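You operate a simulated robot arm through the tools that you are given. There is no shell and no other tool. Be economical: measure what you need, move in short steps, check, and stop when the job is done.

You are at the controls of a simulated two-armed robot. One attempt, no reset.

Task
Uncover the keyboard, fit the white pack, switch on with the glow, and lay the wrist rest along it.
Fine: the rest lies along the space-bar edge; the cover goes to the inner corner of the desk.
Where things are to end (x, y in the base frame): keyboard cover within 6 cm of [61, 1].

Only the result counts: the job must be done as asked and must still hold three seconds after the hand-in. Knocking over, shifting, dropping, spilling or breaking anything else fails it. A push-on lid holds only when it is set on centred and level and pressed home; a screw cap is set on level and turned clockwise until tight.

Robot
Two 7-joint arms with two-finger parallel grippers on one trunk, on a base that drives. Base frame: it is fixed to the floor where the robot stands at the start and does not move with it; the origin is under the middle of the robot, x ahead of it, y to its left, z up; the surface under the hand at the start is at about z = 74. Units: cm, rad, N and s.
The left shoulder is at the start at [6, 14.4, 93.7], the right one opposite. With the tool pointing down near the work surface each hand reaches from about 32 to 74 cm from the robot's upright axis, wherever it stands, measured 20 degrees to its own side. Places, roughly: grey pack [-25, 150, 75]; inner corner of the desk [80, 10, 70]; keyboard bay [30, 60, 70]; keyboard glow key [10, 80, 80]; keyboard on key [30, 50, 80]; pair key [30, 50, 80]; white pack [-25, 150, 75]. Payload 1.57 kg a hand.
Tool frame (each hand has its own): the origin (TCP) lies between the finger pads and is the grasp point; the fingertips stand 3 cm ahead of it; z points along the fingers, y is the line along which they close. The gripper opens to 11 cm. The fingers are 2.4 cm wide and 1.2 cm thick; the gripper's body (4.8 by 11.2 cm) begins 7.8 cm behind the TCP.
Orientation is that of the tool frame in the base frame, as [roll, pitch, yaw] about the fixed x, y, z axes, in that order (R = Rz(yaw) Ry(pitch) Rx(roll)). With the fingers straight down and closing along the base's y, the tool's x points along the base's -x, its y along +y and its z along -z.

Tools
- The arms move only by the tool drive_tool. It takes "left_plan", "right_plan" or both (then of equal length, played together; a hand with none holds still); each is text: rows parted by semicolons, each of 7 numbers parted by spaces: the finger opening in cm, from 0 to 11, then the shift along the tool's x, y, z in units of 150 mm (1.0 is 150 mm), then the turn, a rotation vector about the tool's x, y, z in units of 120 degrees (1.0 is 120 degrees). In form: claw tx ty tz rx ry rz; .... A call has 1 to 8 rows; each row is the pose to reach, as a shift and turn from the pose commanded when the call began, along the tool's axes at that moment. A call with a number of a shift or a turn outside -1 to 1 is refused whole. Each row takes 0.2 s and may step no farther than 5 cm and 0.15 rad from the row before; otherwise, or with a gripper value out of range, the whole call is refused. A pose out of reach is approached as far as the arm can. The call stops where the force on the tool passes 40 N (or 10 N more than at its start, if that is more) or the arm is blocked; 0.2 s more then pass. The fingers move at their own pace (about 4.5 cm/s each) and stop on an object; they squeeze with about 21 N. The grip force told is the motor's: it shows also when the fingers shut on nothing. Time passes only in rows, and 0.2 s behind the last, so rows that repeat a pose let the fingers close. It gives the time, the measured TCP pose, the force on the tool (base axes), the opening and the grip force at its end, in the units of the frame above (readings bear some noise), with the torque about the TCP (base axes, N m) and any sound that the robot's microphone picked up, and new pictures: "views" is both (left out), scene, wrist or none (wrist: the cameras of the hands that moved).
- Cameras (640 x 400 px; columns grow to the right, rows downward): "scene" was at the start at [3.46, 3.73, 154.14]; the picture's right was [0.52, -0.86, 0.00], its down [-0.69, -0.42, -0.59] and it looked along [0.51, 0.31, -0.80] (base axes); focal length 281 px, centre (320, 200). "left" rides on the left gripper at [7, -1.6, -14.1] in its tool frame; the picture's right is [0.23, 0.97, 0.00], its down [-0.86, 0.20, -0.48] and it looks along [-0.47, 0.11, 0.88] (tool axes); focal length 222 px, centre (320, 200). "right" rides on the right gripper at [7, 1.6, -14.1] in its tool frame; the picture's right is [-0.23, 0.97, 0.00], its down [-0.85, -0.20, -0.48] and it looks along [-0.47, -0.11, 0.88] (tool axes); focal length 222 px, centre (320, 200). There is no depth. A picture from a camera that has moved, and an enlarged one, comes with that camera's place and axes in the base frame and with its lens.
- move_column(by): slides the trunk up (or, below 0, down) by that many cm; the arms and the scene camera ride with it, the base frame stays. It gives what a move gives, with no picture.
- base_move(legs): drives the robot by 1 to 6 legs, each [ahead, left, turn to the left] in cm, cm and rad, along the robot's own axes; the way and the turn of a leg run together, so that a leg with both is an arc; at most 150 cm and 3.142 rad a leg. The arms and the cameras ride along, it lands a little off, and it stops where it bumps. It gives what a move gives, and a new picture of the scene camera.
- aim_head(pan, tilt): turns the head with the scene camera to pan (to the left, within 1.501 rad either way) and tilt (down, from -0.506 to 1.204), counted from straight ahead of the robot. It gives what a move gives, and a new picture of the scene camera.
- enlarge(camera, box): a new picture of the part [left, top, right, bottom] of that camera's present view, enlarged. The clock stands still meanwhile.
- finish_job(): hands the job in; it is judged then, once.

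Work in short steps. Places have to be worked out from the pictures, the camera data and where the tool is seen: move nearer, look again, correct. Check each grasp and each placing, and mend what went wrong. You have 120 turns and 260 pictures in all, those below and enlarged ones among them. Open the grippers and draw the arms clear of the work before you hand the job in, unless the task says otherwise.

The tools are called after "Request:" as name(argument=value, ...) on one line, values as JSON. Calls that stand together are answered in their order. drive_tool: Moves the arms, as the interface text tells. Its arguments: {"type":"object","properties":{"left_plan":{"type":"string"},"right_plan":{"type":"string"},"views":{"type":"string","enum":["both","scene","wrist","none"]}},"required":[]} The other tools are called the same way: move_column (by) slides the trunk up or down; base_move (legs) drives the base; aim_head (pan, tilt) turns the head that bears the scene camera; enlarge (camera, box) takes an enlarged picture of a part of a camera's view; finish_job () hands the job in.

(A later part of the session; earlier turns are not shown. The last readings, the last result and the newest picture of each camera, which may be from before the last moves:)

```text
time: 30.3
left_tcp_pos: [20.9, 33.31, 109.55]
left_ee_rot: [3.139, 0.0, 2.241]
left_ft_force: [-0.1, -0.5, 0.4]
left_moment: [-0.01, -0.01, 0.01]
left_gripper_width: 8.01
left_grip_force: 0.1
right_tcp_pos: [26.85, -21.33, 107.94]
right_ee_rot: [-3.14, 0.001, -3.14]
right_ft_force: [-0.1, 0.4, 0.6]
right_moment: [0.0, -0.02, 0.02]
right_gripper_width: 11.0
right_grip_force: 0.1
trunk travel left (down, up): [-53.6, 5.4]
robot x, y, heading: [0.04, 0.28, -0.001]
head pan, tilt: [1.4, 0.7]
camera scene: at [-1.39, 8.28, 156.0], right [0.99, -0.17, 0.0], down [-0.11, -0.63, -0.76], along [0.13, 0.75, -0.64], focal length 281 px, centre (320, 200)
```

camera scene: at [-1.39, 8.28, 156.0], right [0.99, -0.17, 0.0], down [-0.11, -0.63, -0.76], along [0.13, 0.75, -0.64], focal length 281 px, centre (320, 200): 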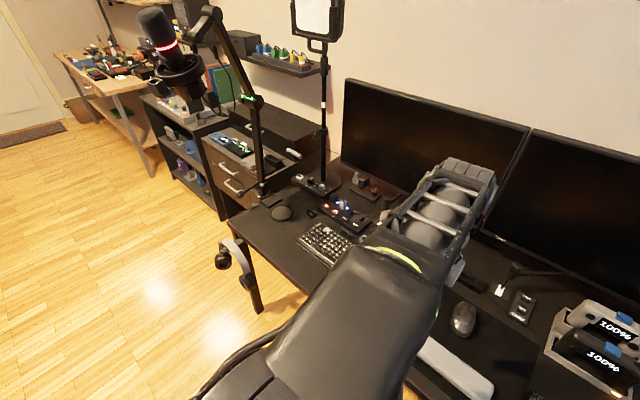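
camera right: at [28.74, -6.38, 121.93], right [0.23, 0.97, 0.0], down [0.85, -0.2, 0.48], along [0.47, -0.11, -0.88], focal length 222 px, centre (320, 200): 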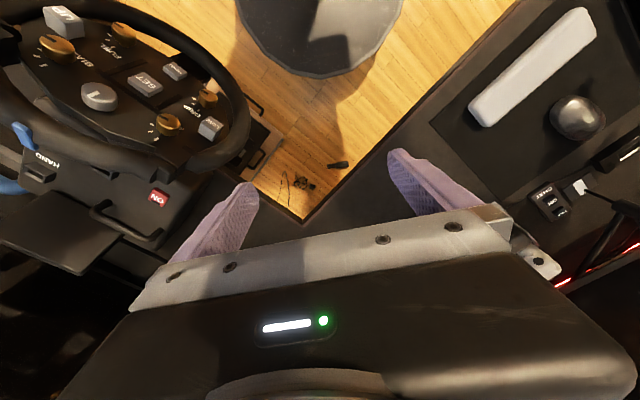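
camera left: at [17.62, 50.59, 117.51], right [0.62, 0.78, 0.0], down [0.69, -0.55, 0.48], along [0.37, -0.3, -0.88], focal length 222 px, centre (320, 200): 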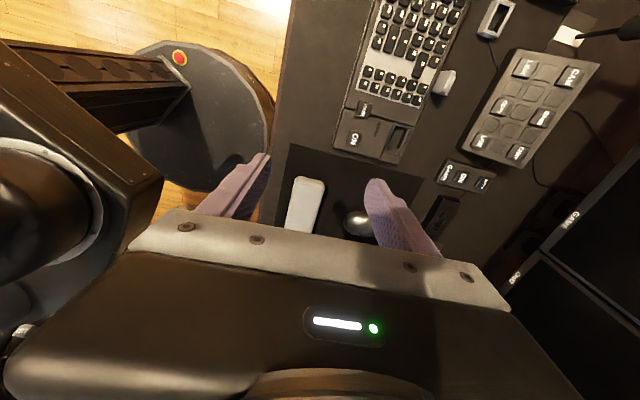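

The mic boom near the chest needs locating; I drive out along the desk with clearance to get a second viewpoint.

Request:
base_move(legs=[[-20, 5, 0], [-45, 58, 0], [0, 0, 0.5]])

Request:
aim_head(pan=0.5, tilt=0.45)

```text
time: 37.0
left_tcp_pos: [-60.86, 103.66, 109.58]
left_ee_rot: [-3.141, -0.001, 2.725]
left_ft_force: [0.5, -0.4, -1.0]
left_moment: [-0.01, -0.01, 0.01]
left_gripper_width: 8.0
left_grip_force: 0.1
right_tcp_pos: [-30.26, 58.37, 107.81]
right_ee_rot: [3.141, 0.0, -2.658]
right_ft_force: [0.8, -0.6, -0.1]
right_moment: [-0.02, 0.01, 0.0]
right_gripper_width: 10.99
right_grip_force: 0.0
trunk travel left (down, up): [-53.6, 5.4]
robot x, y, heading: [-63.99, 64.72, 0.483]
head pan, tilt: [1.4, 0.7]
camera scene: at [-69.01, 71.22, 156.0], right [0.95, 0.31, 0.0], down [0.2, -0.61, -0.76], along [-0.24, 0.73, -0.64], focal length 281 px, centre (320, 200)
```

scene: 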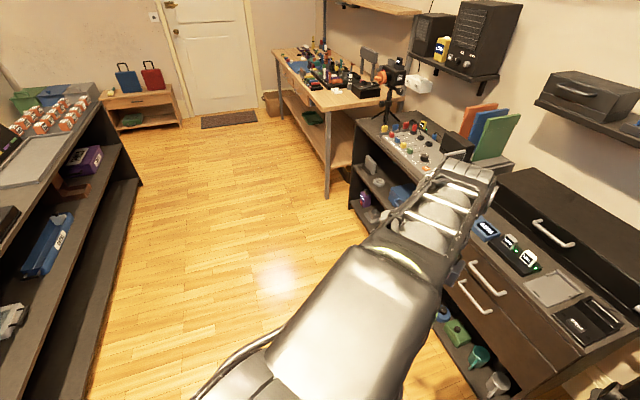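

```text
time: 38.2
left_tcp_pos: [-60.91, 103.89, 109.58]
left_ee_rot: [-3.141, -0.001, 2.724]
left_ft_force: [0.0, -0.4, 0.7]
left_moment: [0.01, -0.04, 0.03]
left_gripper_width: 7.98
left_grip_force: 0.0
right_tcp_pos: [-30.24, 58.26, 107.92]
right_ee_rot: [-3.141, 0.0, -2.658]
right_ft_force: [-0.1, -0.7, -0.2]
right_moment: [-0.03, -0.01, -0.01]
right_gripper_width: 11.01
right_grip_force: 0.1
trunk travel left (down, up): [-53.6, 5.4]
robot x, y, heading: [-63.53, 64.63, 0.482]
head pan, tilt: [0.499, 0.45]
camera scene: at [-61.3, 70.78, 158.22], right [0.83, -0.55, 0.0], down [-0.24, -0.36, -0.9], along [0.5, 0.75, -0.44], focal length 281 px, centre (320, 200)
```

scene: 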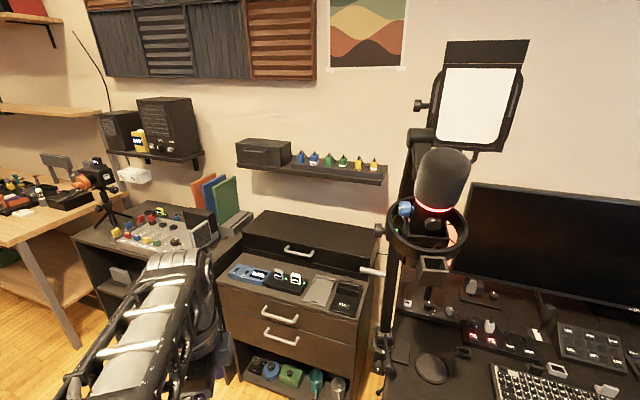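

Mic is near (-27, 92, 137), so it is to the right of the chest. Enlarge the chest's tray.

Request:
enlarge(camera="scene", box=[200, 230, 400, 355])

```text
3.20 times, centred on (300, 292) of scene
camera zoom: at [-61.3, 70.78, 158.22], right [0.83, -0.55, 0.0], down [-0.24, -0.36, -0.9], along [0.5, 0.75, -0.44], focal length 900 px, centre (384, -96)
```

zoom: 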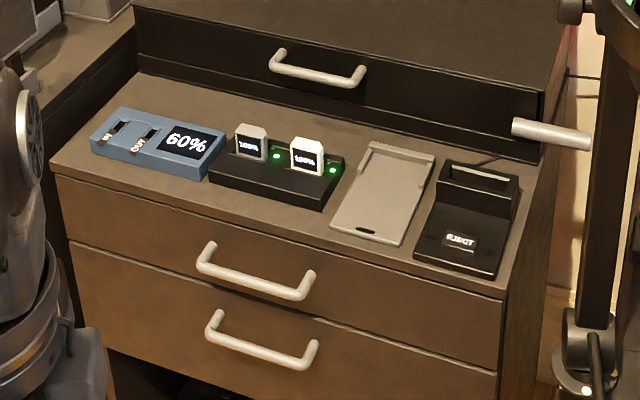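

White pack triangulated at (-19.4, 151.4, 78), second seat of the charger. I drive around the mic to stand at about (-66, 119) facing the chest.

Request:
base_move(legs=[[-23, 24, 0], [23, 44, 0], [0, 0, 0.168], [19, -22, 0]])

Request:
aim_head(pan=0.1, tilt=0.85)

```text
time: 45.1
left_tcp_pos: [-70.43, 158.15, 109.54]
left_ee_rot: [3.141, -0.001, 2.896]
left_ft_force: [0.0, 0.0, -0.3]
left_moment: [0.01, -0.01, 0.02]
left_gripper_width: 8.01
left_grip_force: 0.0
right_tcp_pos: [-32.46, 118.72, 107.82]
right_ee_rot: [3.141, 0.0, -2.489]
right_ft_force: [0.5, -0.6, 0.0]
right_moment: [0.03, 0.03, -0.03]
right_gripper_width: 10.98
right_grip_force: 0.0
trunk travel left (down, up): [-53.6, 5.4]
robot x, y, heading: [-66.22, 118.83, 0.657]
head pan, tilt: [0.499, 0.45]
camera scene: at [-65.15, 125.57, 158.22], right [0.91, -0.41, 0.0], down [-0.18, -0.4, -0.9], along [0.37, 0.82, -0.44], focal length 281 px, centre (320, 200)
```

scene: 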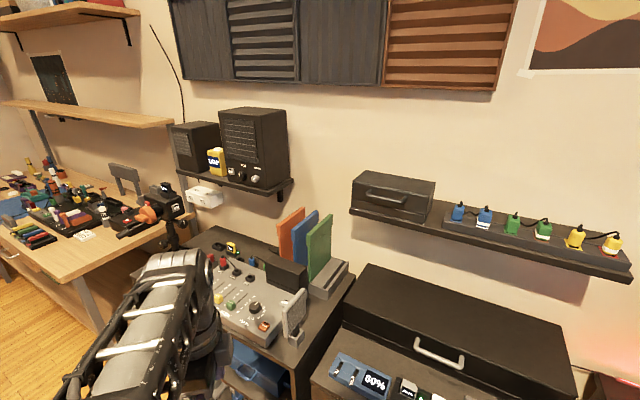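

```text
time: 46.0
left_tcp_pos: [-70.51, 158.28, 109.39]
left_ee_rot: [3.141, -0.001, 2.894]
left_ft_force: [0.4, -0.5, -0.2]
left_moment: [0.01, -0.01, 0.01]
left_gripper_width: 8.0
left_grip_force: 0.0
right_tcp_pos: [-32.5, 118.5, 107.92]
right_ee_rot: [3.14, 0.0, -2.489]
right_ft_force: [0.5, 0.2, 0.3]
right_moment: [0.02, 0.0, 0.0]
right_gripper_width: 11.0
right_grip_force: 0.0
trunk travel left (down, up): [-53.6, 5.4]
robot x, y, heading: [-66.58, 119.14, 0.652]
head pan, tilt: [0.099, 0.85]
camera scene: at [-63.3, 122.55, 154.78], right [0.68, -0.73, 0.0], down [-0.55, -0.51, -0.66], along [0.48, 0.45, -0.75], focal length 281 px, centre (320, 200)
```

scene: 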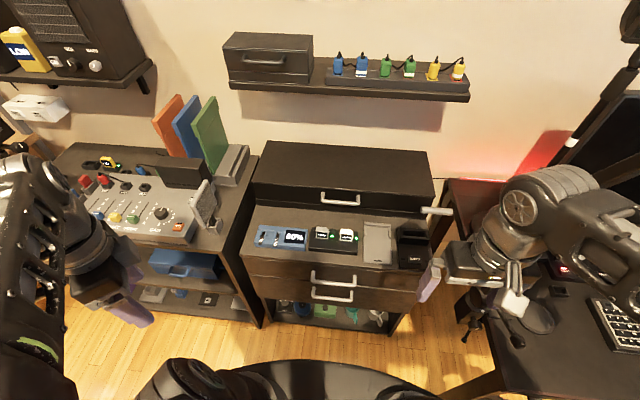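

Good stance. Enlarge the charger and the tool-side for layout.

Request:
enlarge(camera="scene", box=[240, 200, 448, 330])

```text
3.08 times, centred on (344, 265) of scene
camera zoom: at [-63.3, 122.55, 154.78], right [0.68, -0.73, 0.0], down [-0.55, -0.51, -0.66], along [0.48, 0.45, -0.75], focal length 866 px, centre (246, 0)
```

zoom: 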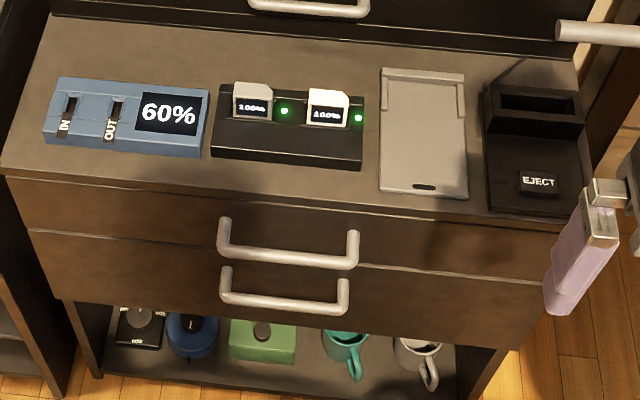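

White pack confirmed at (-19.3, 151.7). I bring the left hand toward it, turning to the default yaw (closing along the chest's length).

Request:
drive_tool(left_plan="8 -0.14 0 0 0 0 -0.06; 8 -0.28 0 0 0 0 -0.12; 8 -0.42 0 0 0 0 -0.18; 8 -0.56 0 0 0 0 -0.24; 8 -0.7 0 0 0 0 -0.3; 8 -0.85 0 0 0 0 -0.36; 8 -1 0 0 0 0 -0.431; 8 -1 0 0 0 0 -0.431", views="none")

```text
time: 47.8
left_tcp_pos: [-55.85, 154.49, 109.49]
left_ee_rot: [-3.141, 0.0, -2.485]
left_ft_force: [0.5, -0.4, -0.4]
left_moment: [-0.01, 0.03, -0.03]
left_gripper_width: 8.02
left_grip_force: 0.0
right_tcp_pos: [-32.63, 118.56, 107.85]
right_ee_rot: [3.141, 0.0, -2.489]
right_ft_force: [-0.2, 0.0, -0.6]
right_moment: [0.0, 0.0, -0.01]
right_gripper_width: 10.98
right_grip_force: 0.1
trunk travel left (down, up): [-53.6, 5.4]
robot x, y, heading: [-66.41, 118.81, 0.653]
head pan, tilt: [0.099, 0.85]
```

Request:
drive_tool(left_plan="8 -0.18 -0.2 0 0 0 0; 8 -0.36 -0.4 0 0 0 0; 8 -0.54 -0.6 0 0 0 0; 8 -0.72 -0.75 0 0 0 0; 8 -0.8 -0.82 0 0 0 0; 8 -0.8 -0.82 0 0 0 0", views="none")

Request:
drive_tool(left_plan="8 -0.18 -0.2 0 0 0 0; 8 -0.36 -0.4 0.05 0 0 0; 8 -0.54 -0.6 0.15 0 0 0; 8 -0.72 -0.75 0.3 0 0 0; 8 -0.85 -0.81 0.45 0 0 0; 8 -0.85 -0.81 0.45 0 0 0", views="both")

```text
time: 49.2
left_tcp_pos: [-38.97, 152.1, 109.4]
left_ee_rot: [3.141, -0.001, -2.485]
left_ft_force: [-0.3, -0.4, -0.4]
left_moment: [-0.05, -0.01, -0.01]
left_gripper_width: 8.0
left_grip_force: 0.1
right_tcp_pos: [-32.65, 118.67, 107.88]
right_ee_rot: [-3.142, 0.0, -2.49]
right_ft_force: [-1.0, 0.7, -0.1]
right_moment: [0.01, 0.0, 0.04]
right_gripper_width: 11.01
right_grip_force: 0.1
trunk travel left (down, up): [-53.6, 5.4]
robot x, y, heading: [-66.52, 119.08, 0.653]
head pan, tilt: [0.099, 0.85]
```

```text
time: 50.6
left_tcp_pos: [-21.25, 150.57, 102.89]
left_ee_rot: [3.141, -0.002, -2.486]
left_ft_force: [-0.5, 0.3, -0.2]
left_moment: [0.04, -0.01, -0.02]
left_gripper_width: 8.02
left_grip_force: 0.1
right_tcp_pos: [-32.64, 118.45, 107.87]
right_ee_rot: [-3.141, 0.001, -2.49]
right_ft_force: [0.3, 0.3, 0.1]
right_moment: [0.0, 0.02, 0.03]
right_gripper_width: 10.99
right_grip_force: 0.1
trunk travel left (down, up): [-53.6, 5.4]
robot x, y, heading: [-66.87, 118.73, 0.656]
head pan, tilt: [0.099, 0.85]
camera scene: at [-63.33, 122.54, 154.78], right [0.68, -0.73, 0.0], down [-0.55, -0.51, -0.66], along [0.48, 0.45, -0.75], focal length 281 px, centre (320, 200)
camera left: at [-25.79, 144.93, 116.94], right [-0.77, 0.63, 0.0], down [0.56, 0.68, 0.48], along [0.3, 0.37, -0.88], focal length 222 px, centre (320, 200)
```

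scene: 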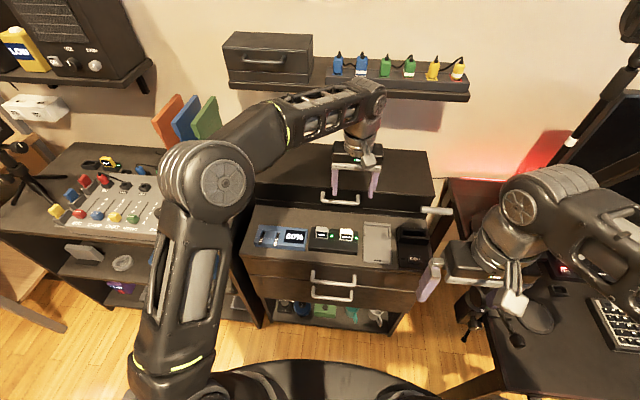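
left: 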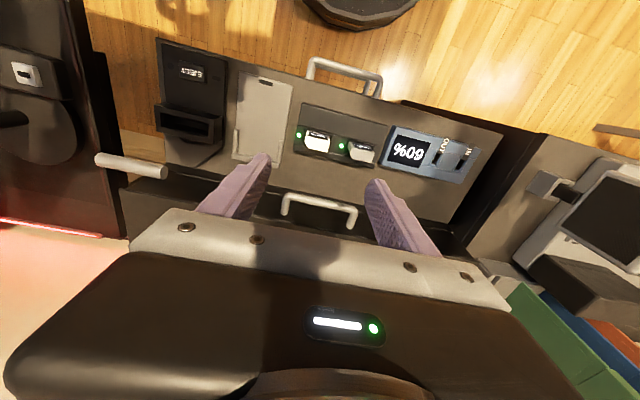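

Request:
enlarge(camera="left", box=[230, 80, 410, 192])

```text
3.56 times, centred on (320, 136) of left
camera zoom: at [-25.79, 144.93, 116.94], right [-0.77, 0.63, 0.0], down [0.56, 0.68, 0.48], along [0.3, 0.37, -0.88], focal length 790 px, centre (320, 428)
```

zoom: 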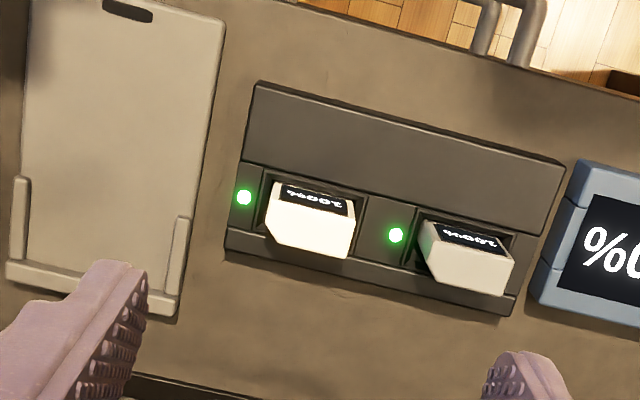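

Pack's top ≈4.1×2.8 cm with a keyed chamfer at its rear/right corner. Align and descend in two moves.

Request:
drive_tool(left_plan="7 -0.06 0 0.25 0 0 0; 7 -0.127 0 0.5 0 0 0; 7 -0.127 0 0.75 0 0 0; 7 -0.127 0 1.0 0 0 0; 7 -0.127 0 1.0 0 0 0", views="wrist")

Request:
enlarge(camera="left", box=[200, 80, 440, 230])

```text
time: 51.8
left_tcp_pos: [-20.0, 151.58, 87.77]
left_ee_rot: [3.142, -0.001, -2.486]
left_ft_force: [-0.1, -0.2, 0.0]
left_moment: [0.01, 0.04, -0.04]
left_gripper_width: 6.96
left_grip_force: 0.0
right_tcp_pos: [-32.4, 118.54, 107.79]
right_ee_rot: [-3.141, 0.0, -2.49]
right_ft_force: [0.5, 0.4, 0.2]
right_moment: [-0.02, 0.01, 0.01]
right_gripper_width: 11.01
right_grip_force: 0.0
trunk travel left (down, up): [-53.6, 5.4]
robot x, y, heading: [-66.78, 119.1, 0.654]
head pan, tilt: [0.099, 0.85]
camera left: at [-24.4, 145.93, 101.91], right [-0.77, 0.63, 0.0], down [0.56, 0.68, 0.48], along [0.3, 0.37, -0.88], focal length 222 px, centre (320, 200)
```

left: 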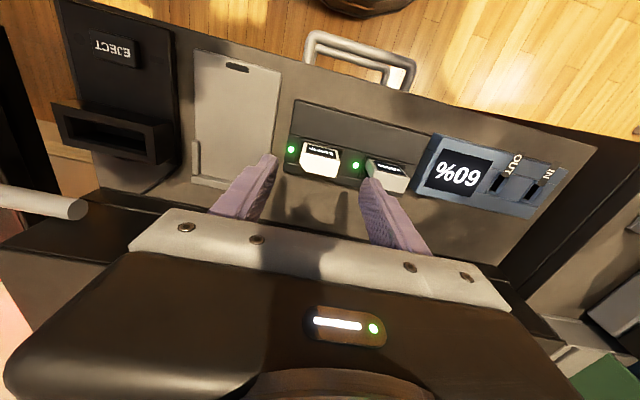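

```text
2.67 times, centred on (320, 155) of left
camera zoom: at [-24.4, 145.93, 101.91], right [-0.77, 0.63, 0.0], down [0.56, 0.68, 0.48], along [0.3, 0.37, -0.88], focal length 592 px, centre (320, 320)
```

zoom: 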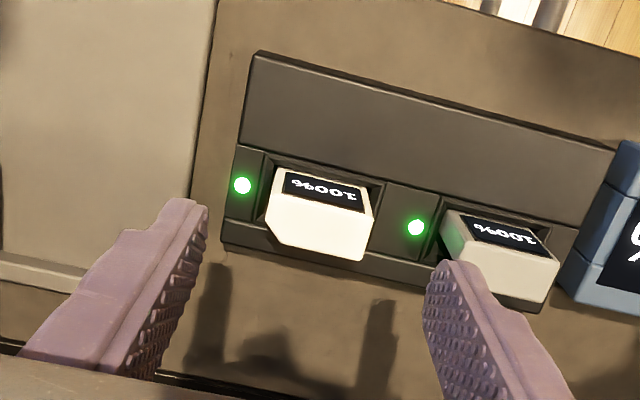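

Position agrees. Narrow to 6 cm and descend to TCP z≈82.

Request:
drive_tool(left_plan="6 0 0 0.1 0 0 0; 6 0 0 0.2 0 0 0; 6 0 0 0.3 0 0 0; 6 0 0 0.38 0 0 0; 6 0 0 0.38 0 0 0", views="wrist")

Request:
enlarge(camera="left", box=[200, 80, 440, 230])

```text
time: 53.0
left_tcp_pos: [-19.84, 151.45, 81.88]
left_ee_rot: [-3.141, -0.001, -2.486]
left_ft_force: [0.2, -0.3, -0.3]
left_moment: [-0.01, 0.01, -0.01]
left_gripper_width: 6.0
left_grip_force: 0.0
right_tcp_pos: [-32.54, 118.58, 107.89]
right_ee_rot: [-3.141, 0.001, -2.489]
right_ft_force: [0.1, -0.1, 0.4]
right_moment: [0.0, -0.04, 0.02]
right_gripper_width: 10.99
right_grip_force: 0.0
trunk travel left (down, up): [-53.6, 5.4]
robot x, y, heading: [-66.71, 118.89, 0.654]
head pan, tilt: [0.099, 0.85]
camera left: at [-24.34, 145.89, 96.03], right [-0.77, 0.63, 0.0], down [0.56, 0.68, 0.48], along [0.3, 0.37, -0.88], focal length 222 px, centre (320, 200)
```

left: 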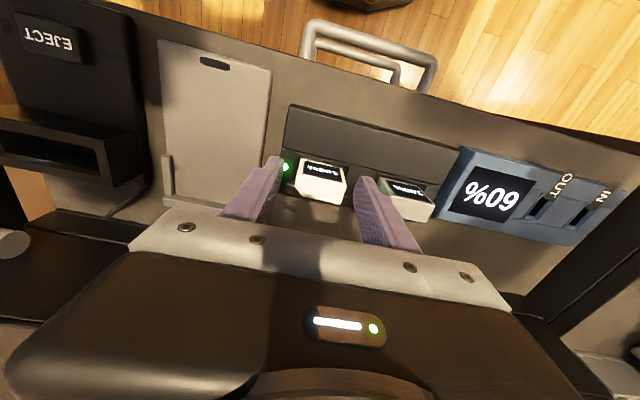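

```text
2.67 times, centred on (320, 155) of left
camera zoom: at [-24.34, 145.89, 96.03], right [-0.77, 0.63, 0.0], down [0.56, 0.68, 0.48], along [0.3, 0.37, -0.88], focal length 592 px, centre (320, 320)
```

zoom: 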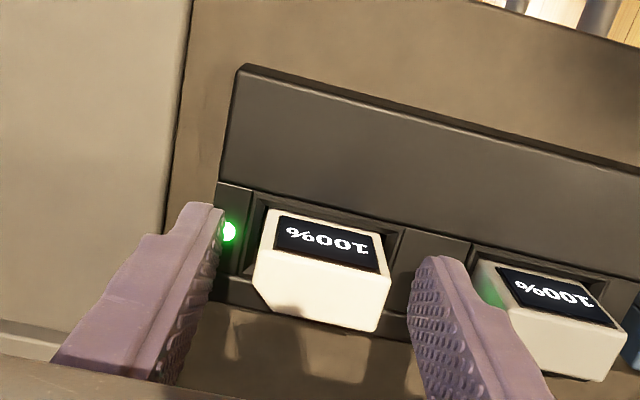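

Fingers straddle the white pack. Descend 2 cm more watching force, then close.

Request:
drive_tool(left_plan="6 -0.02 0 0.04 0 0 0; 6 -0.02 0 0.08 0 0 0; 6 -0.02 0 0.12 0 0 0; 6 -0.02 0 0.12 0 0 0", views="wrist")

Request:
enlarge(camera="left", box=[200, 80, 440, 230])

```text
time: 54.0
left_tcp_pos: [-19.57, 151.54, 80.1]
left_ee_rot: [-3.14, -0.001, -2.487]
left_ft_force: [0.5, -0.1, 0.4]
left_moment: [0.01, -0.02, 0.02]
left_gripper_width: 5.99
left_grip_force: 0.0
right_tcp_pos: [-32.46, 118.63, 107.84]
right_ee_rot: [-3.14, 0.0, -2.487]
right_ft_force: [0.4, 0.8, 0.4]
right_moment: [0.0, 0.01, -0.05]
right_gripper_width: 11.01
right_grip_force: 0.0
trunk travel left (down, up): [-53.6, 5.4]
robot x, y, heading: [-66.94, 119.14, 0.657]
head pan, tilt: [0.099, 0.85]
camera left: at [-24.09, 146.0, 94.25], right [-0.77, 0.63, 0.0], down [0.56, 0.68, 0.48], along [0.3, 0.37, -0.88], focal length 222 px, centre (320, 200)
```

left: 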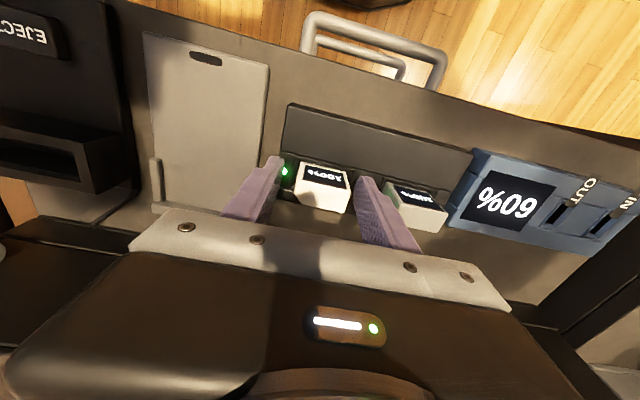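

```text
2.67 times, centred on (320, 155) of left
camera zoom: at [-24.09, 146.0, 94.25], right [-0.77, 0.63, 0.0], down [0.56, 0.68, 0.48], along [0.3, 0.37, -0.88], focal length 592 px, centre (320, 320)
```

zoom: 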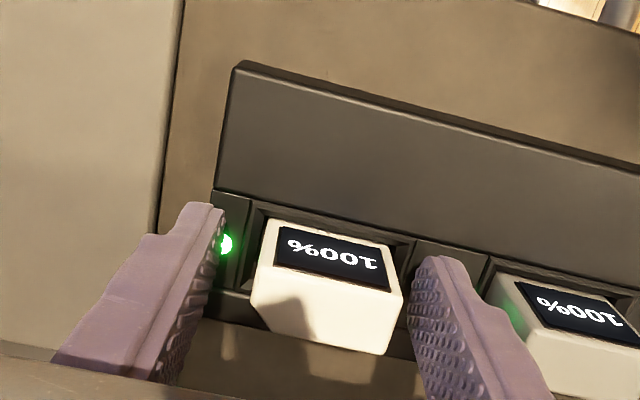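

Request:
drive_tool(left_plan="6 0 0 0.04 0 0 0; 6 0 0 0.07 0 0 0; 6 0 0 0.07 0 0 0", views="none")

Request:
drive_tool(left_plan="4.5 0 0 0 0 0 0; 3 0 0 0 0 0 0; 1 0 0 0 0 0 0; 0 0 0 0 0 0 0; 0 0 0 0 0 0 0", views="wrist")

Request:
enlarge(camera="left", box=[200, 80, 440, 230])

```text
time: 54.8
left_tcp_pos: [-19.66, 151.53, 79.33]
left_ee_rot: [-3.141, -0.001, -2.487]
left_ft_force: [-2.7, -0.2, 5.9]
left_moment: [-0.07, 0.13, -0.02]
left_gripper_width: 5.99
left_grip_force: 0.0
right_tcp_pos: [-32.59, 118.48, 107.89]
right_ee_rot: [-3.142, 0.0, -2.489]
right_ft_force: [-0.4, 1.1, -0.1]
right_moment: [-0.03, 0.03, -0.03]
right_gripper_width: 10.99
right_grip_force: 0.0
trunk travel left (down, up): [-53.6, 5.4]
robot x, y, heading: [-66.56, 119.39, 0.655]
head pan, tilt: [0.099, 0.85]
```

```text
time: 56.0
left_tcp_pos: [-19.65, 151.62, 79.1]
left_ee_rot: [-3.14, 0.001, -2.485]
left_ft_force: [-2.1, 7.2, 12.1]
left_moment: [-0.01, 0.05, 0.12]
left_gripper_width: 4.15
left_grip_force: 20.5
right_tcp_pos: [-32.56, 118.75, 107.87]
right_ee_rot: [3.141, 0.004, -2.489]
right_ft_force: [-0.6, -0.7, -0.1]
right_moment: [0.0, 0.02, 0.0]
right_gripper_width: 11.03
right_grip_force: 0.0
trunk travel left (down, up): [-53.6, 5.4]
robot x, y, heading: [-66.93, 119.1, 0.652]
head pan, tilt: [0.099, 0.85]
camera left: at [-24.17, 146.03, 93.33], right [-0.77, 0.63, 0.0], down [0.56, 0.68, 0.48], along [0.3, 0.37, -0.88], focal length 222 px, centre (320, 200)
```

left: 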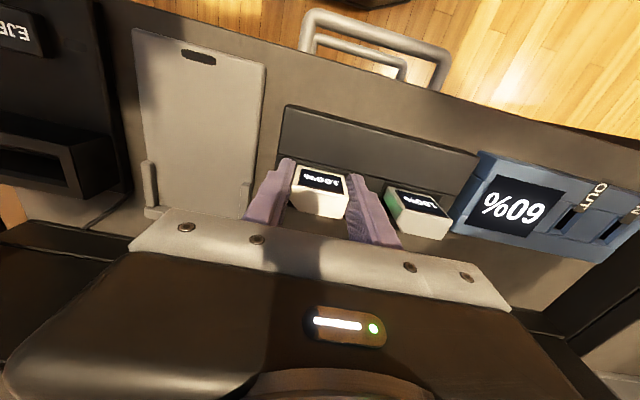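

```text
2.67 times, centred on (320, 155) of left
camera zoom: at [-24.17, 146.03, 93.33], right [-0.77, 0.63, 0.0], down [0.56, 0.68, 0.48], along [0.3, 0.37, -0.88], focal length 592 px, centre (320, 320)
```

zoom: 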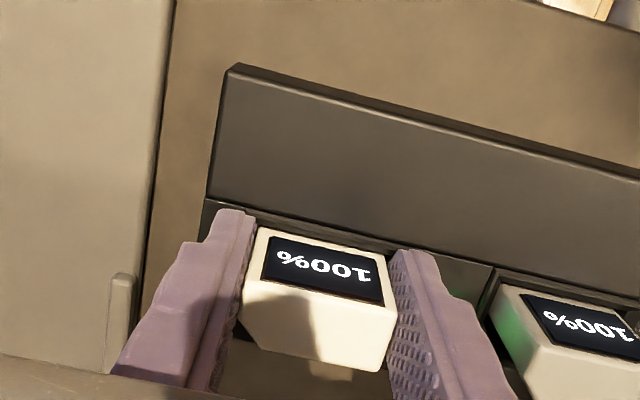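

Gripped (4.15 cm). Lift straight up.

Request:
drive_tool(left_plan="0 0 0 -0.05 0 0 0; 0 0 0 -0.15 0 0 0; 0 0 0 -0.3 0 0 0; 0 0 0 -0.5 0 0 0; 0 0 0 -0.75 0 0 0; 0 0 0 -1 0 0 0; 0 0 0 -1 0 0 0", views="both")

Request:
enlarge(camera="left", box=[200, 80, 440, 230])

```text
time: 57.6
left_tcp_pos: [-19.78, 151.54, 94.03]
left_ee_rot: [3.14, -0.003, -2.49]
left_ft_force: [-0.1, 0.7, -0.5]
left_moment: [-0.01, -0.01, 0.0]
left_gripper_width: 4.15
left_grip_force: 20.9
right_tcp_pos: [-32.53, 118.57, 107.89]
right_ee_rot: [3.141, -0.001, -2.489]
right_ft_force: [0.6, 0.9, 0.0]
right_moment: [0.0, 0.0, 0.0]
right_gripper_width: 11.01
right_grip_force: 0.0
trunk travel left (down, up): [-53.6, 5.4]
robot x, y, heading: [-66.85, 118.93, 0.656]
head pan, tilt: [0.099, 0.85]
camera scene: at [-63.26, 122.57, 154.77], right [0.68, -0.73, 0.0], down [-0.55, -0.51, -0.66], along [0.48, 0.45, -0.75], focal length 281 px, centre (320, 200)
camera left: at [-24.19, 146.07, 108.15], right [-0.77, 0.63, 0.0], down [0.56, 0.68, 0.48], along [0.3, 0.37, -0.88], focal length 222 px, centre (320, 200)
```

scene: 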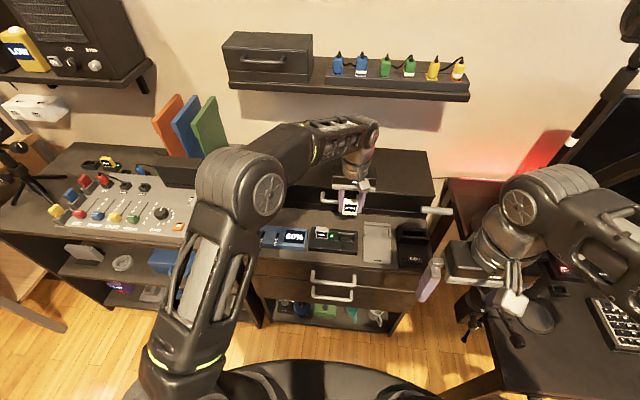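
left: 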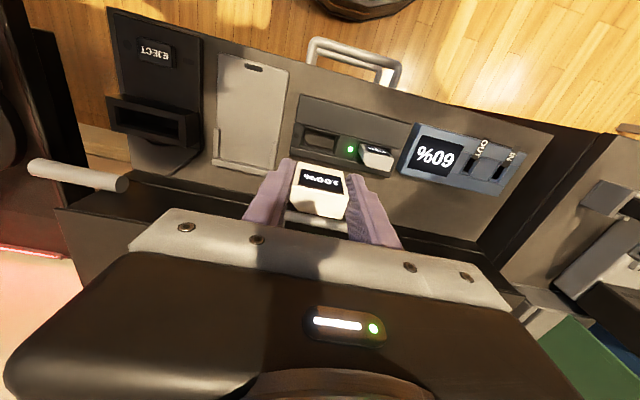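

```text
2.67 times, centred on (320, 155) of left
camera zoom: at [-24.19, 146.07, 108.15], right [-0.77, 0.63, 0.0], down [0.56, 0.68, 0.48], along [0.3, 0.37, -0.88], focal length 592 px, centre (320, 320)
```

zoom: 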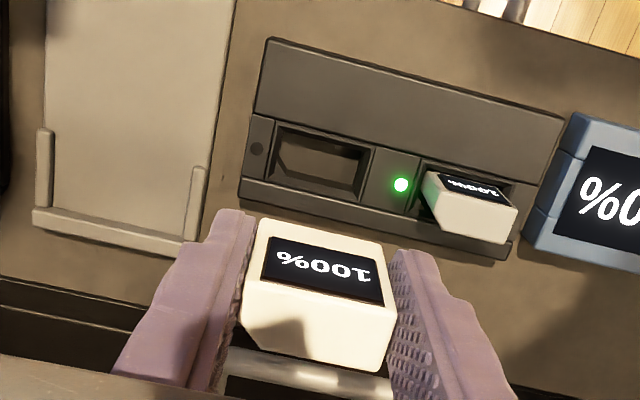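

Pack is out and the white one. Look at it from the scene camera for its shape.

Request:
enlarge(camera="scene", box=[300, 150, 400, 225])

```text
5.33 times, centred on (350, 188) of scene
camera zoom: at [-63.26, 122.57, 154.77], right [0.68, -0.73, 0.0], down [-0.55, -0.51, -0.66], along [0.48, 0.45, -0.75], focal length 1500 px, centre (160, 267)
```

zoom: 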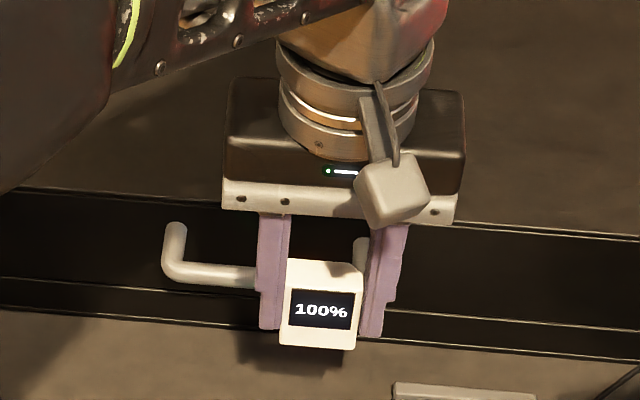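

Retract the hand and raise it, then drive back: straight back 52, right 127, ahead 30 — clear of the mic.

Request:
drive_tool(left_plan="0 0.15 0 -0.2 0 0 0; 0 0.4 0 -0.4 0 0 0; 0 0.65 0 -0.6 0 0 0; 0 0.9 0 -0.8 0 0 0; 0 1 0 -1 0 0 0; 0 1 0 -1 0 0 0", views="none")

Request:
base_move(legs=[[-52, 0, 0], [0, -127, 0], [28, 0, 0]])

Request:
aim_head(pan=0.35, tilt=0.95)

```text
time: 59.0
left_tcp_pos: [-31.78, 142.36, 109.17]
left_ee_rot: [3.142, -0.001, -2.486]
left_ft_force: [-0.3, 1.0, -0.9]
left_moment: [-0.01, 0.07, 0.0]
left_gripper_width: 4.13
left_grip_force: 20.7
right_tcp_pos: [-32.5, 118.64, 107.82]
right_ee_rot: [-3.141, 0.0, -2.489]
right_ft_force: [0.0, 0.1, -0.3]
right_moment: [0.01, -0.02, 0.01]
right_gripper_width: 11.01
right_grip_force: 0.0
trunk travel left (down, up): [-53.6, 5.4]
robot x, y, heading: [-66.98, 119.17, 0.656]
head pan, tilt: [0.099, 0.85]
```

```text
time: 69.6
left_tcp_pos: [25.97, 25.82, 109.22]
left_ee_rot: [-3.14, -0.002, -2.507]
left_ft_force: [-0.6, 0.5, 0.1]
left_moment: [-0.05, 0.03, -0.04]
left_gripper_width: 4.13
left_grip_force: 20.7
right_tcp_pos: [24.62, 1.91, 107.82]
right_ee_rot: [-3.141, 0.001, -2.507]
right_ft_force: [-1.3, -0.4, 0.0]
right_moment: [-0.01, 0.04, 0.01]
right_gripper_width: 10.99
right_grip_force: 0.1
trunk travel left (down, up): [-53.6, 5.4]
robot x, y, heading: [-9.26, 3.07, 0.632]
head pan, tilt: [0.099, 0.85]
camera scene: at [-5.9, 6.54, 154.77], right [0.67, -0.74, 0.0], down [-0.56, -0.5, -0.66], along [0.49, 0.44, -0.75], focal length 281 px, centre (320, 200)
```

scene: 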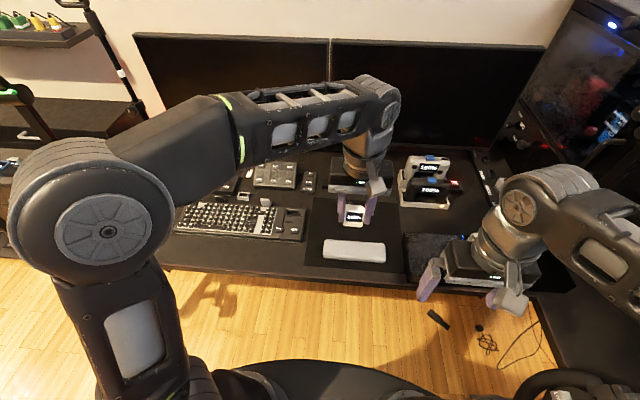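

```text
time: 70.4
left_tcp_pos: [25.98, 25.75, 109.22]
left_ee_rot: [3.141, 0.0, -2.506]
left_ft_force: [0.0, 0.0, -0.4]
left_moment: [0.0, -0.01, 0.01]
left_gripper_width: 4.17
left_grip_force: 20.8
right_tcp_pos: [24.67, 1.73, 107.88]
right_ee_rot: [-3.141, 0.0, -2.508]
right_ft_force: [0.1, 0.3, 1.1]
right_moment: [0.03, 0.02, 0.0]
right_gripper_width: 10.99
right_grip_force: 0.0
trunk travel left (down, up): [-53.6, 5.4]
robot x, y, heading: [-9.45, 2.99, 0.632]
head pan, tilt: [0.351, 0.949]
camera scene: at [-7.78, 7.29, 154.03], right [0.83, -0.55, 0.0], down [-0.45, -0.68, -0.58], along [0.32, 0.48, -0.81], focal length 281 px, centre (320, 200)
```

scene: 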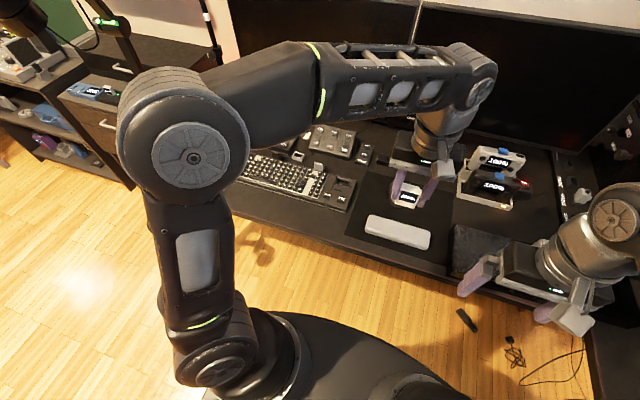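

Good view of the keyboard; enlarge its right end (bay, ON, PAIR) and the whole keyboard.

Request:
enlarge(camera="scene", box=[280, 145, 376, 220])

Request:
enlarge(camera="scene", box=[220, 120, 440, 257])

```text
5.33 times, centred on (328, 182) of scene
camera zoom: at [-7.78, 7.29, 154.03], right [0.83, -0.55, 0.0], down [-0.45, -0.68, -0.58], along [0.32, 0.48, -0.81], focal length 1500 px, centre (277, 293)
```

zoom: 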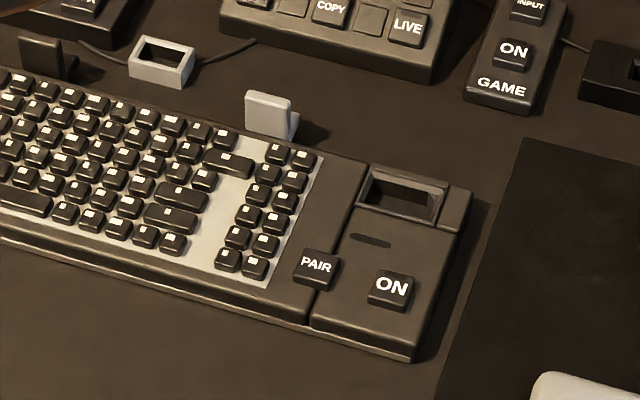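

```text
2.91 times, centred on (330, 188) of scene
camera zoom: at [-7.78, 7.29, 154.03], right [0.83, -0.55, 0.0], down [-0.45, -0.68, -0.58], along [0.32, 0.48, -0.81], focal length 818 px, centre (291, 234)
```

zoom: 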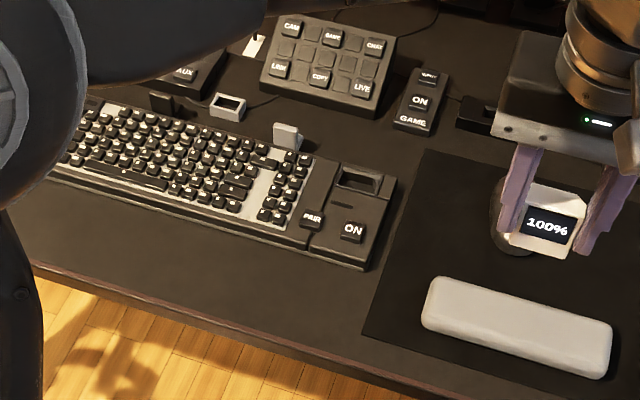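

Bay is an open-top pocket at ≈(33, 54). Move the hand with the pack above it and look with the wrist camera.

Request:
drive_tool(left_plan="0 -0.2 0.16 0 0 0 0; 0 -0.4 0.32 0 0 0 0; 0 -0.6 0.48 0 0 0 0; 0 -0.8 0.62 0 0 0 0; 0 -0.8 0.62 0 0 0 0", views="none")

Request:
drive_tool(left_plan="0 -0.2 0.16 0.1 0 0 0; 0 -0.4 0.32 0.3 0 0 0; 0 -0.6 0.48 0.5 0 0 0; 0 -0.7 0.61 0.7 0 0 -0.009; 0 -0.7 0.61 0.7 0 0 -0.009", views="wrist")

Request:
enlarge(camera="left", box=[220, 70, 420, 195])

```text
time: 71.6
left_tcp_pos: [30.38, 40.75, 108.97]
left_ee_rot: [-3.14, 0.001, -2.508]
left_ft_force: [-0.8, 0.4, -0.8]
left_moment: [-0.04, -0.05, 0.0]
left_gripper_width: 4.16
left_grip_force: 21.2
right_tcp_pos: [24.46, 2.09, 107.96]
right_ee_rot: [-3.139, 0.001, -2.506]
right_ft_force: [-0.5, 0.2, 0.2]
right_moment: [-0.01, -0.01, 0.0]
right_gripper_width: 11.0
right_grip_force: 0.1
trunk travel left (down, up): [-53.6, 5.4]
robot x, y, heading: [-9.58, 2.82, 0.631]
head pan, tilt: [0.351, 0.949]
```

```text
time: 72.8
left_tcp_pos: [33.26, 54.15, 98.32]
left_ee_rot: [-3.141, 0.001, -2.49]
left_ft_force: [0.5, -0.4, -0.6]
left_moment: [0.0, 0.01, -0.01]
left_gripper_width: 4.16
left_grip_force: 21.3
right_tcp_pos: [24.59, 1.89, 108.01]
right_ee_rot: [-3.141, 0.001, -2.509]
right_ft_force: [-0.8, -0.2, 0.5]
right_moment: [-0.01, -0.02, -0.04]
right_gripper_width: 11.01
right_grip_force: 0.1
trunk travel left (down, up): [-53.6, 5.4]
robot x, y, heading: [-9.78, 3.46, 0.637]
head pan, tilt: [0.351, 0.949]
camera left: at [28.81, 48.55, 112.46], right [-0.77, 0.64, 0.0], down [0.56, 0.68, 0.48], along [0.3, 0.37, -0.88], focal length 222 px, centre (320, 200)
```

left: 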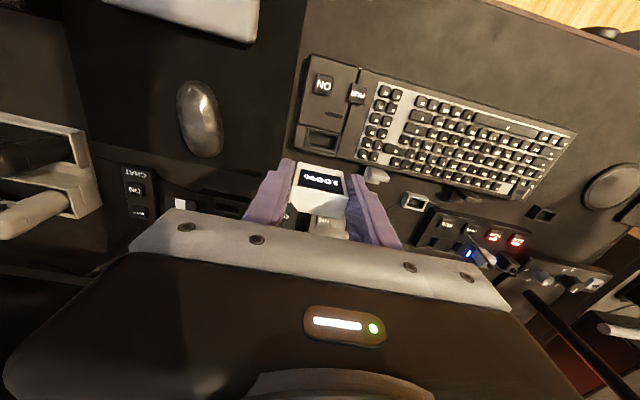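

```text
3.20 times, centred on (320, 132) of left
camera zoom: at [28.81, 48.55, 112.46], right [-0.77, 0.64, 0.0], down [0.56, 0.68, 0.48], along [0.3, 0.37, -0.88], focal length 711 px, centre (320, 416)
```

zoom: 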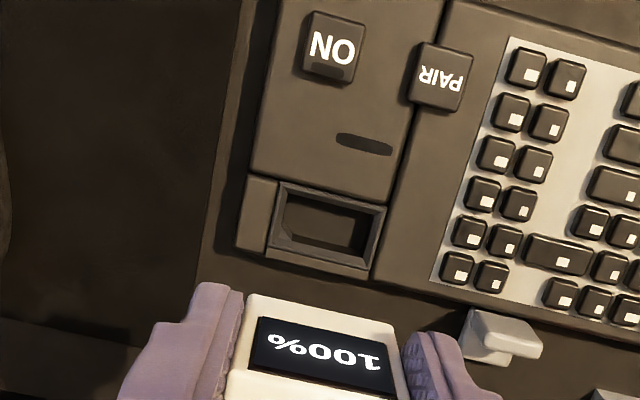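

Bay at ≈(34, 55.4), rim z≈76.5, chamfer on the same side as the pack's. Shift ~1 cm and descend to TCP z≈86 to check.

Request:
drive_tool(left_plan="0 -0.03 0.01 0.2 0 0 0; 0 -0.055 0.02 0.4 0 0 0; 0 -0.055 0.02 0.6 0 0 0; 0 -0.055 0.02 0.8 0 0 0; 0 -0.055 0.02 0.8 0 0 0", views="wrist")

Request:
enlarge(camera="left", box=[220, 90, 420, 215])

Request:
enlarge(camera="scene", box=[290, 120, 420, 215])

```text
time: 74.0
left_tcp_pos: [33.75, 54.65, 86.77]
left_ee_rot: [-3.141, 0.002, -2.487]
left_ft_force: [-0.2, 0.3, -0.9]
left_moment: [0.0, -0.01, 0.0]
left_gripper_width: 4.16
left_grip_force: 20.9
right_tcp_pos: [24.71, 1.86, 107.78]
right_ee_rot: [3.141, 0.0, -2.509]
right_ft_force: [0.0, -0.5, 0.0]
right_moment: [0.0, 0.0, 0.0]
right_gripper_width: 10.99
right_grip_force: 0.0
trunk travel left (down, up): [-53.6, 5.4]
robot x, y, heading: [-9.66, 3.03, 0.634]
head pan, tilt: [0.351, 0.949]
camera left: at [29.17, 49.07, 100.83], right [-0.77, 0.63, 0.0], down [0.56, 0.68, 0.48], along [0.3, 0.37, -0.88], focal length 222 px, centre (320, 200)
```

left: 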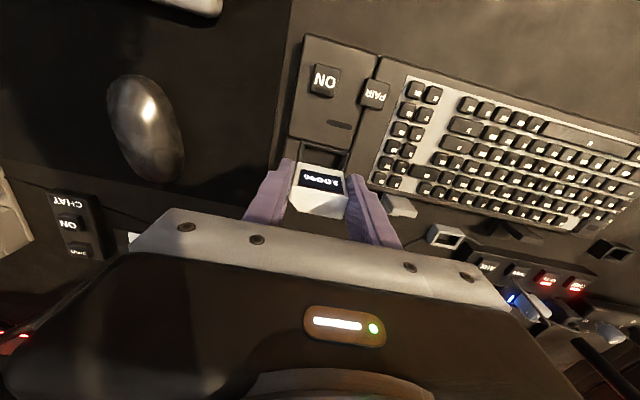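

```text
3.20 times, centred on (320, 152) of left
camera zoom: at [29.17, 49.07, 100.83], right [-0.77, 0.63, 0.0], down [0.56, 0.68, 0.48], along [0.3, 0.37, -0.88], focal length 711 px, centre (320, 352)
```

zoom: 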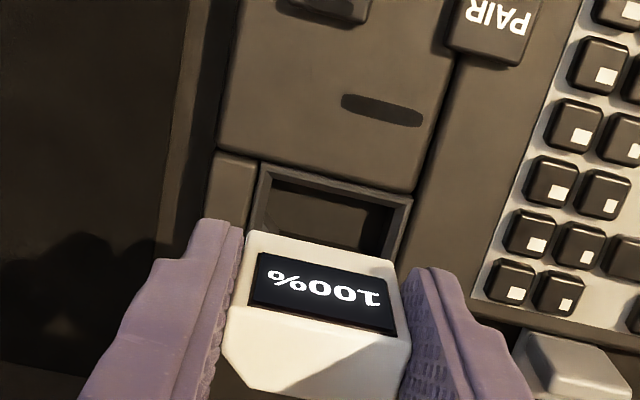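

```text
4.21 times, centred on (355, 168) of scene
camera zoom: at [-7.8, 7.29, 154.03], right [0.83, -0.55, 0.0], down [-0.45, -0.68, -0.58], along [0.32, 0.48, -0.81], focal length 1184 px, centre (173, 337)
```

zoom: 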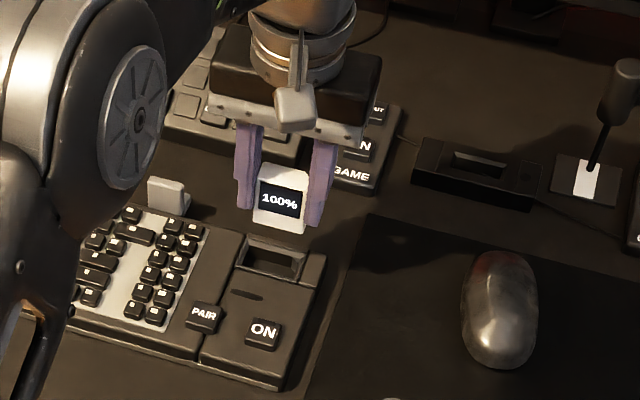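

Very near. Correct +0.4 cm in n, −0.2 in s, and go down to TCP z≈82.5, then check.

Request:
drive_tool(left_plan="0 -0.025 0.011 0.1 0 0 0; 0 -0.025 0.011 0.2 0 0 0; 0 -0.025 0.011 0.28 0 0 0; 0 -0.025 0.011 0.28 0 0 0", views="none")

Request:
enlarge(camera="left", box=[220, 90, 420, 215])

Request:
enlarge(camera="scene", box=[310, 140, 400, 205])

```text
time: 75.0
left_tcp_pos: [33.89, 54.95, 82.46]
left_ee_rot: [3.141, 0.0, -2.488]
left_ft_force: [-0.3, -0.1, -0.4]
left_moment: [-0.04, -0.01, 0.0]
left_gripper_width: 4.16
left_grip_force: 21.2
right_tcp_pos: [24.67, 1.79, 107.93]
right_ee_rot: [-3.141, -0.001, -2.508]
right_ft_force: [0.0, 0.0, 0.1]
right_moment: [0.0, 0.02, 0.03]
right_gripper_width: 10.99
right_grip_force: 0.2
trunk travel left (down, up): [-53.6, 5.4]
robot x, y, heading: [-9.71, 3.05, 0.633]
head pan, tilt: [0.351, 0.949]
```

```text
3.20 times, centred on (320, 152) of left
camera zoom: at [29.37, 49.44, 96.51], right [-0.77, 0.64, 0.0], down [0.56, 0.68, 0.48], along [0.3, 0.37, -0.88], focal length 711 px, centre (320, 352)
```

zoom: 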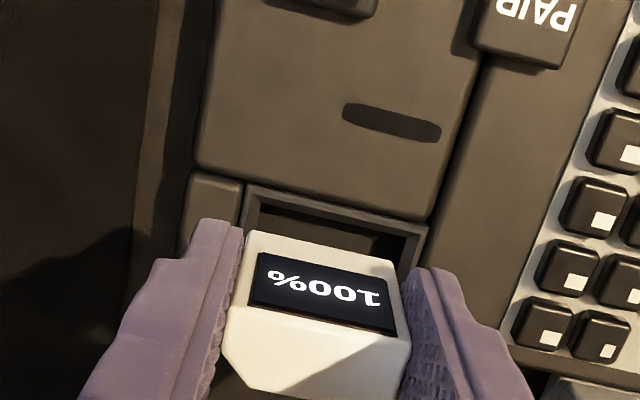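

```text
6.15 times, centred on (355, 172) of scene
camera zoom: at [-7.79, 7.29, 154.03], right [0.83, -0.55, 0.0], down [-0.45, -0.68, -0.58], along [0.32, 0.48, -0.81], focal length 1731 px, centre (105, 369)
```

zoom: 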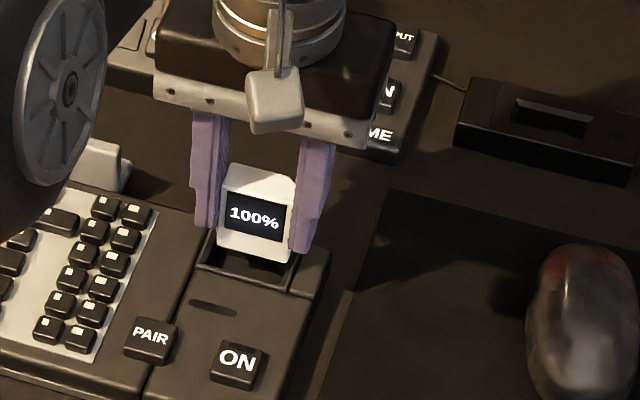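

Fine alignment via comparison with the charger view: shift 0.28 cm along −s. Then descend gently with small steps.

Request:
drive_tool(left_plan="0 0.005 0.019 0 0 0 0; 0 0.005 0.019 0.05 0 0 0; 0 0.005 0.019 0.1 0 0 0; 0 0.005 0.019 0.13 0 0 0; 0 0.005 0.019 0.13 0 0 0", views="none")

Request:
enlarge(camera="left", box=[220, 90, 420, 215])

Request:
enlarge(camera="scene", box=[310, 140, 400, 205])

```text
time: 76.2
left_tcp_pos: [33.46, 55.22, 80.47]
left_ee_rot: [3.141, 0.0, -2.487]
left_ft_force: [0.4, 0.7, -1.4]
left_moment: [-0.02, 0.04, 0.01]
left_gripper_width: 4.13
left_grip_force: 21.2
right_tcp_pos: [24.73, 1.82, 107.82]
right_ee_rot: [-3.14, -0.001, -2.509]
right_ft_force: [-0.9, -0.9, 1.1]
right_moment: [-0.01, -0.01, 0.02]
right_gripper_width: 10.98
right_grip_force: 0.2
trunk travel left (down, up): [-53.6, 5.4]
robot x, y, heading: [-9.6, 3.12, 0.632]
head pan, tilt: [0.351, 0.949]
```

```text
3.20 times, centred on (320, 152) of left
camera zoom: at [29.02, 49.61, 94.55], right [-0.77, 0.63, 0.0], down [0.56, 0.68, 0.48], along [0.3, 0.37, -0.88], focal length 711 px, centre (320, 352)
```

zoom: 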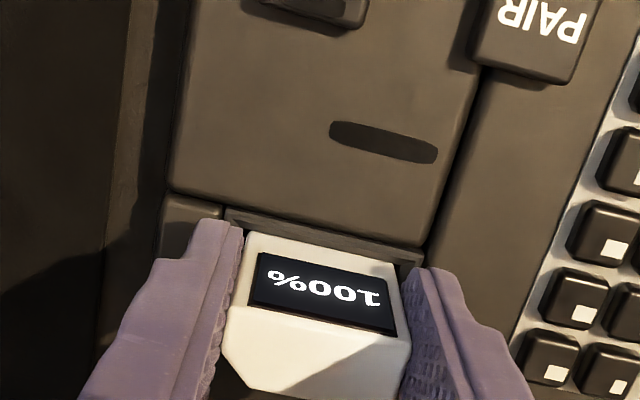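

```text
6.15 times, centred on (355, 172) of scene
camera zoom: at [-7.79, 7.3, 154.02], right [0.83, -0.55, 0.0], down [-0.45, -0.68, -0.58], along [0.32, 0.48, -0.81], focal length 1731 px, centre (105, 369)
```

zoom: 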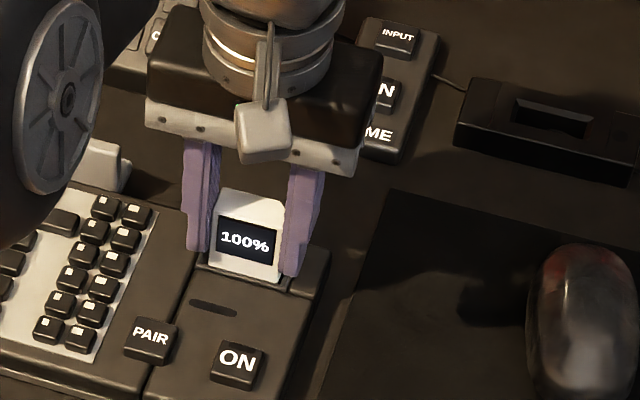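

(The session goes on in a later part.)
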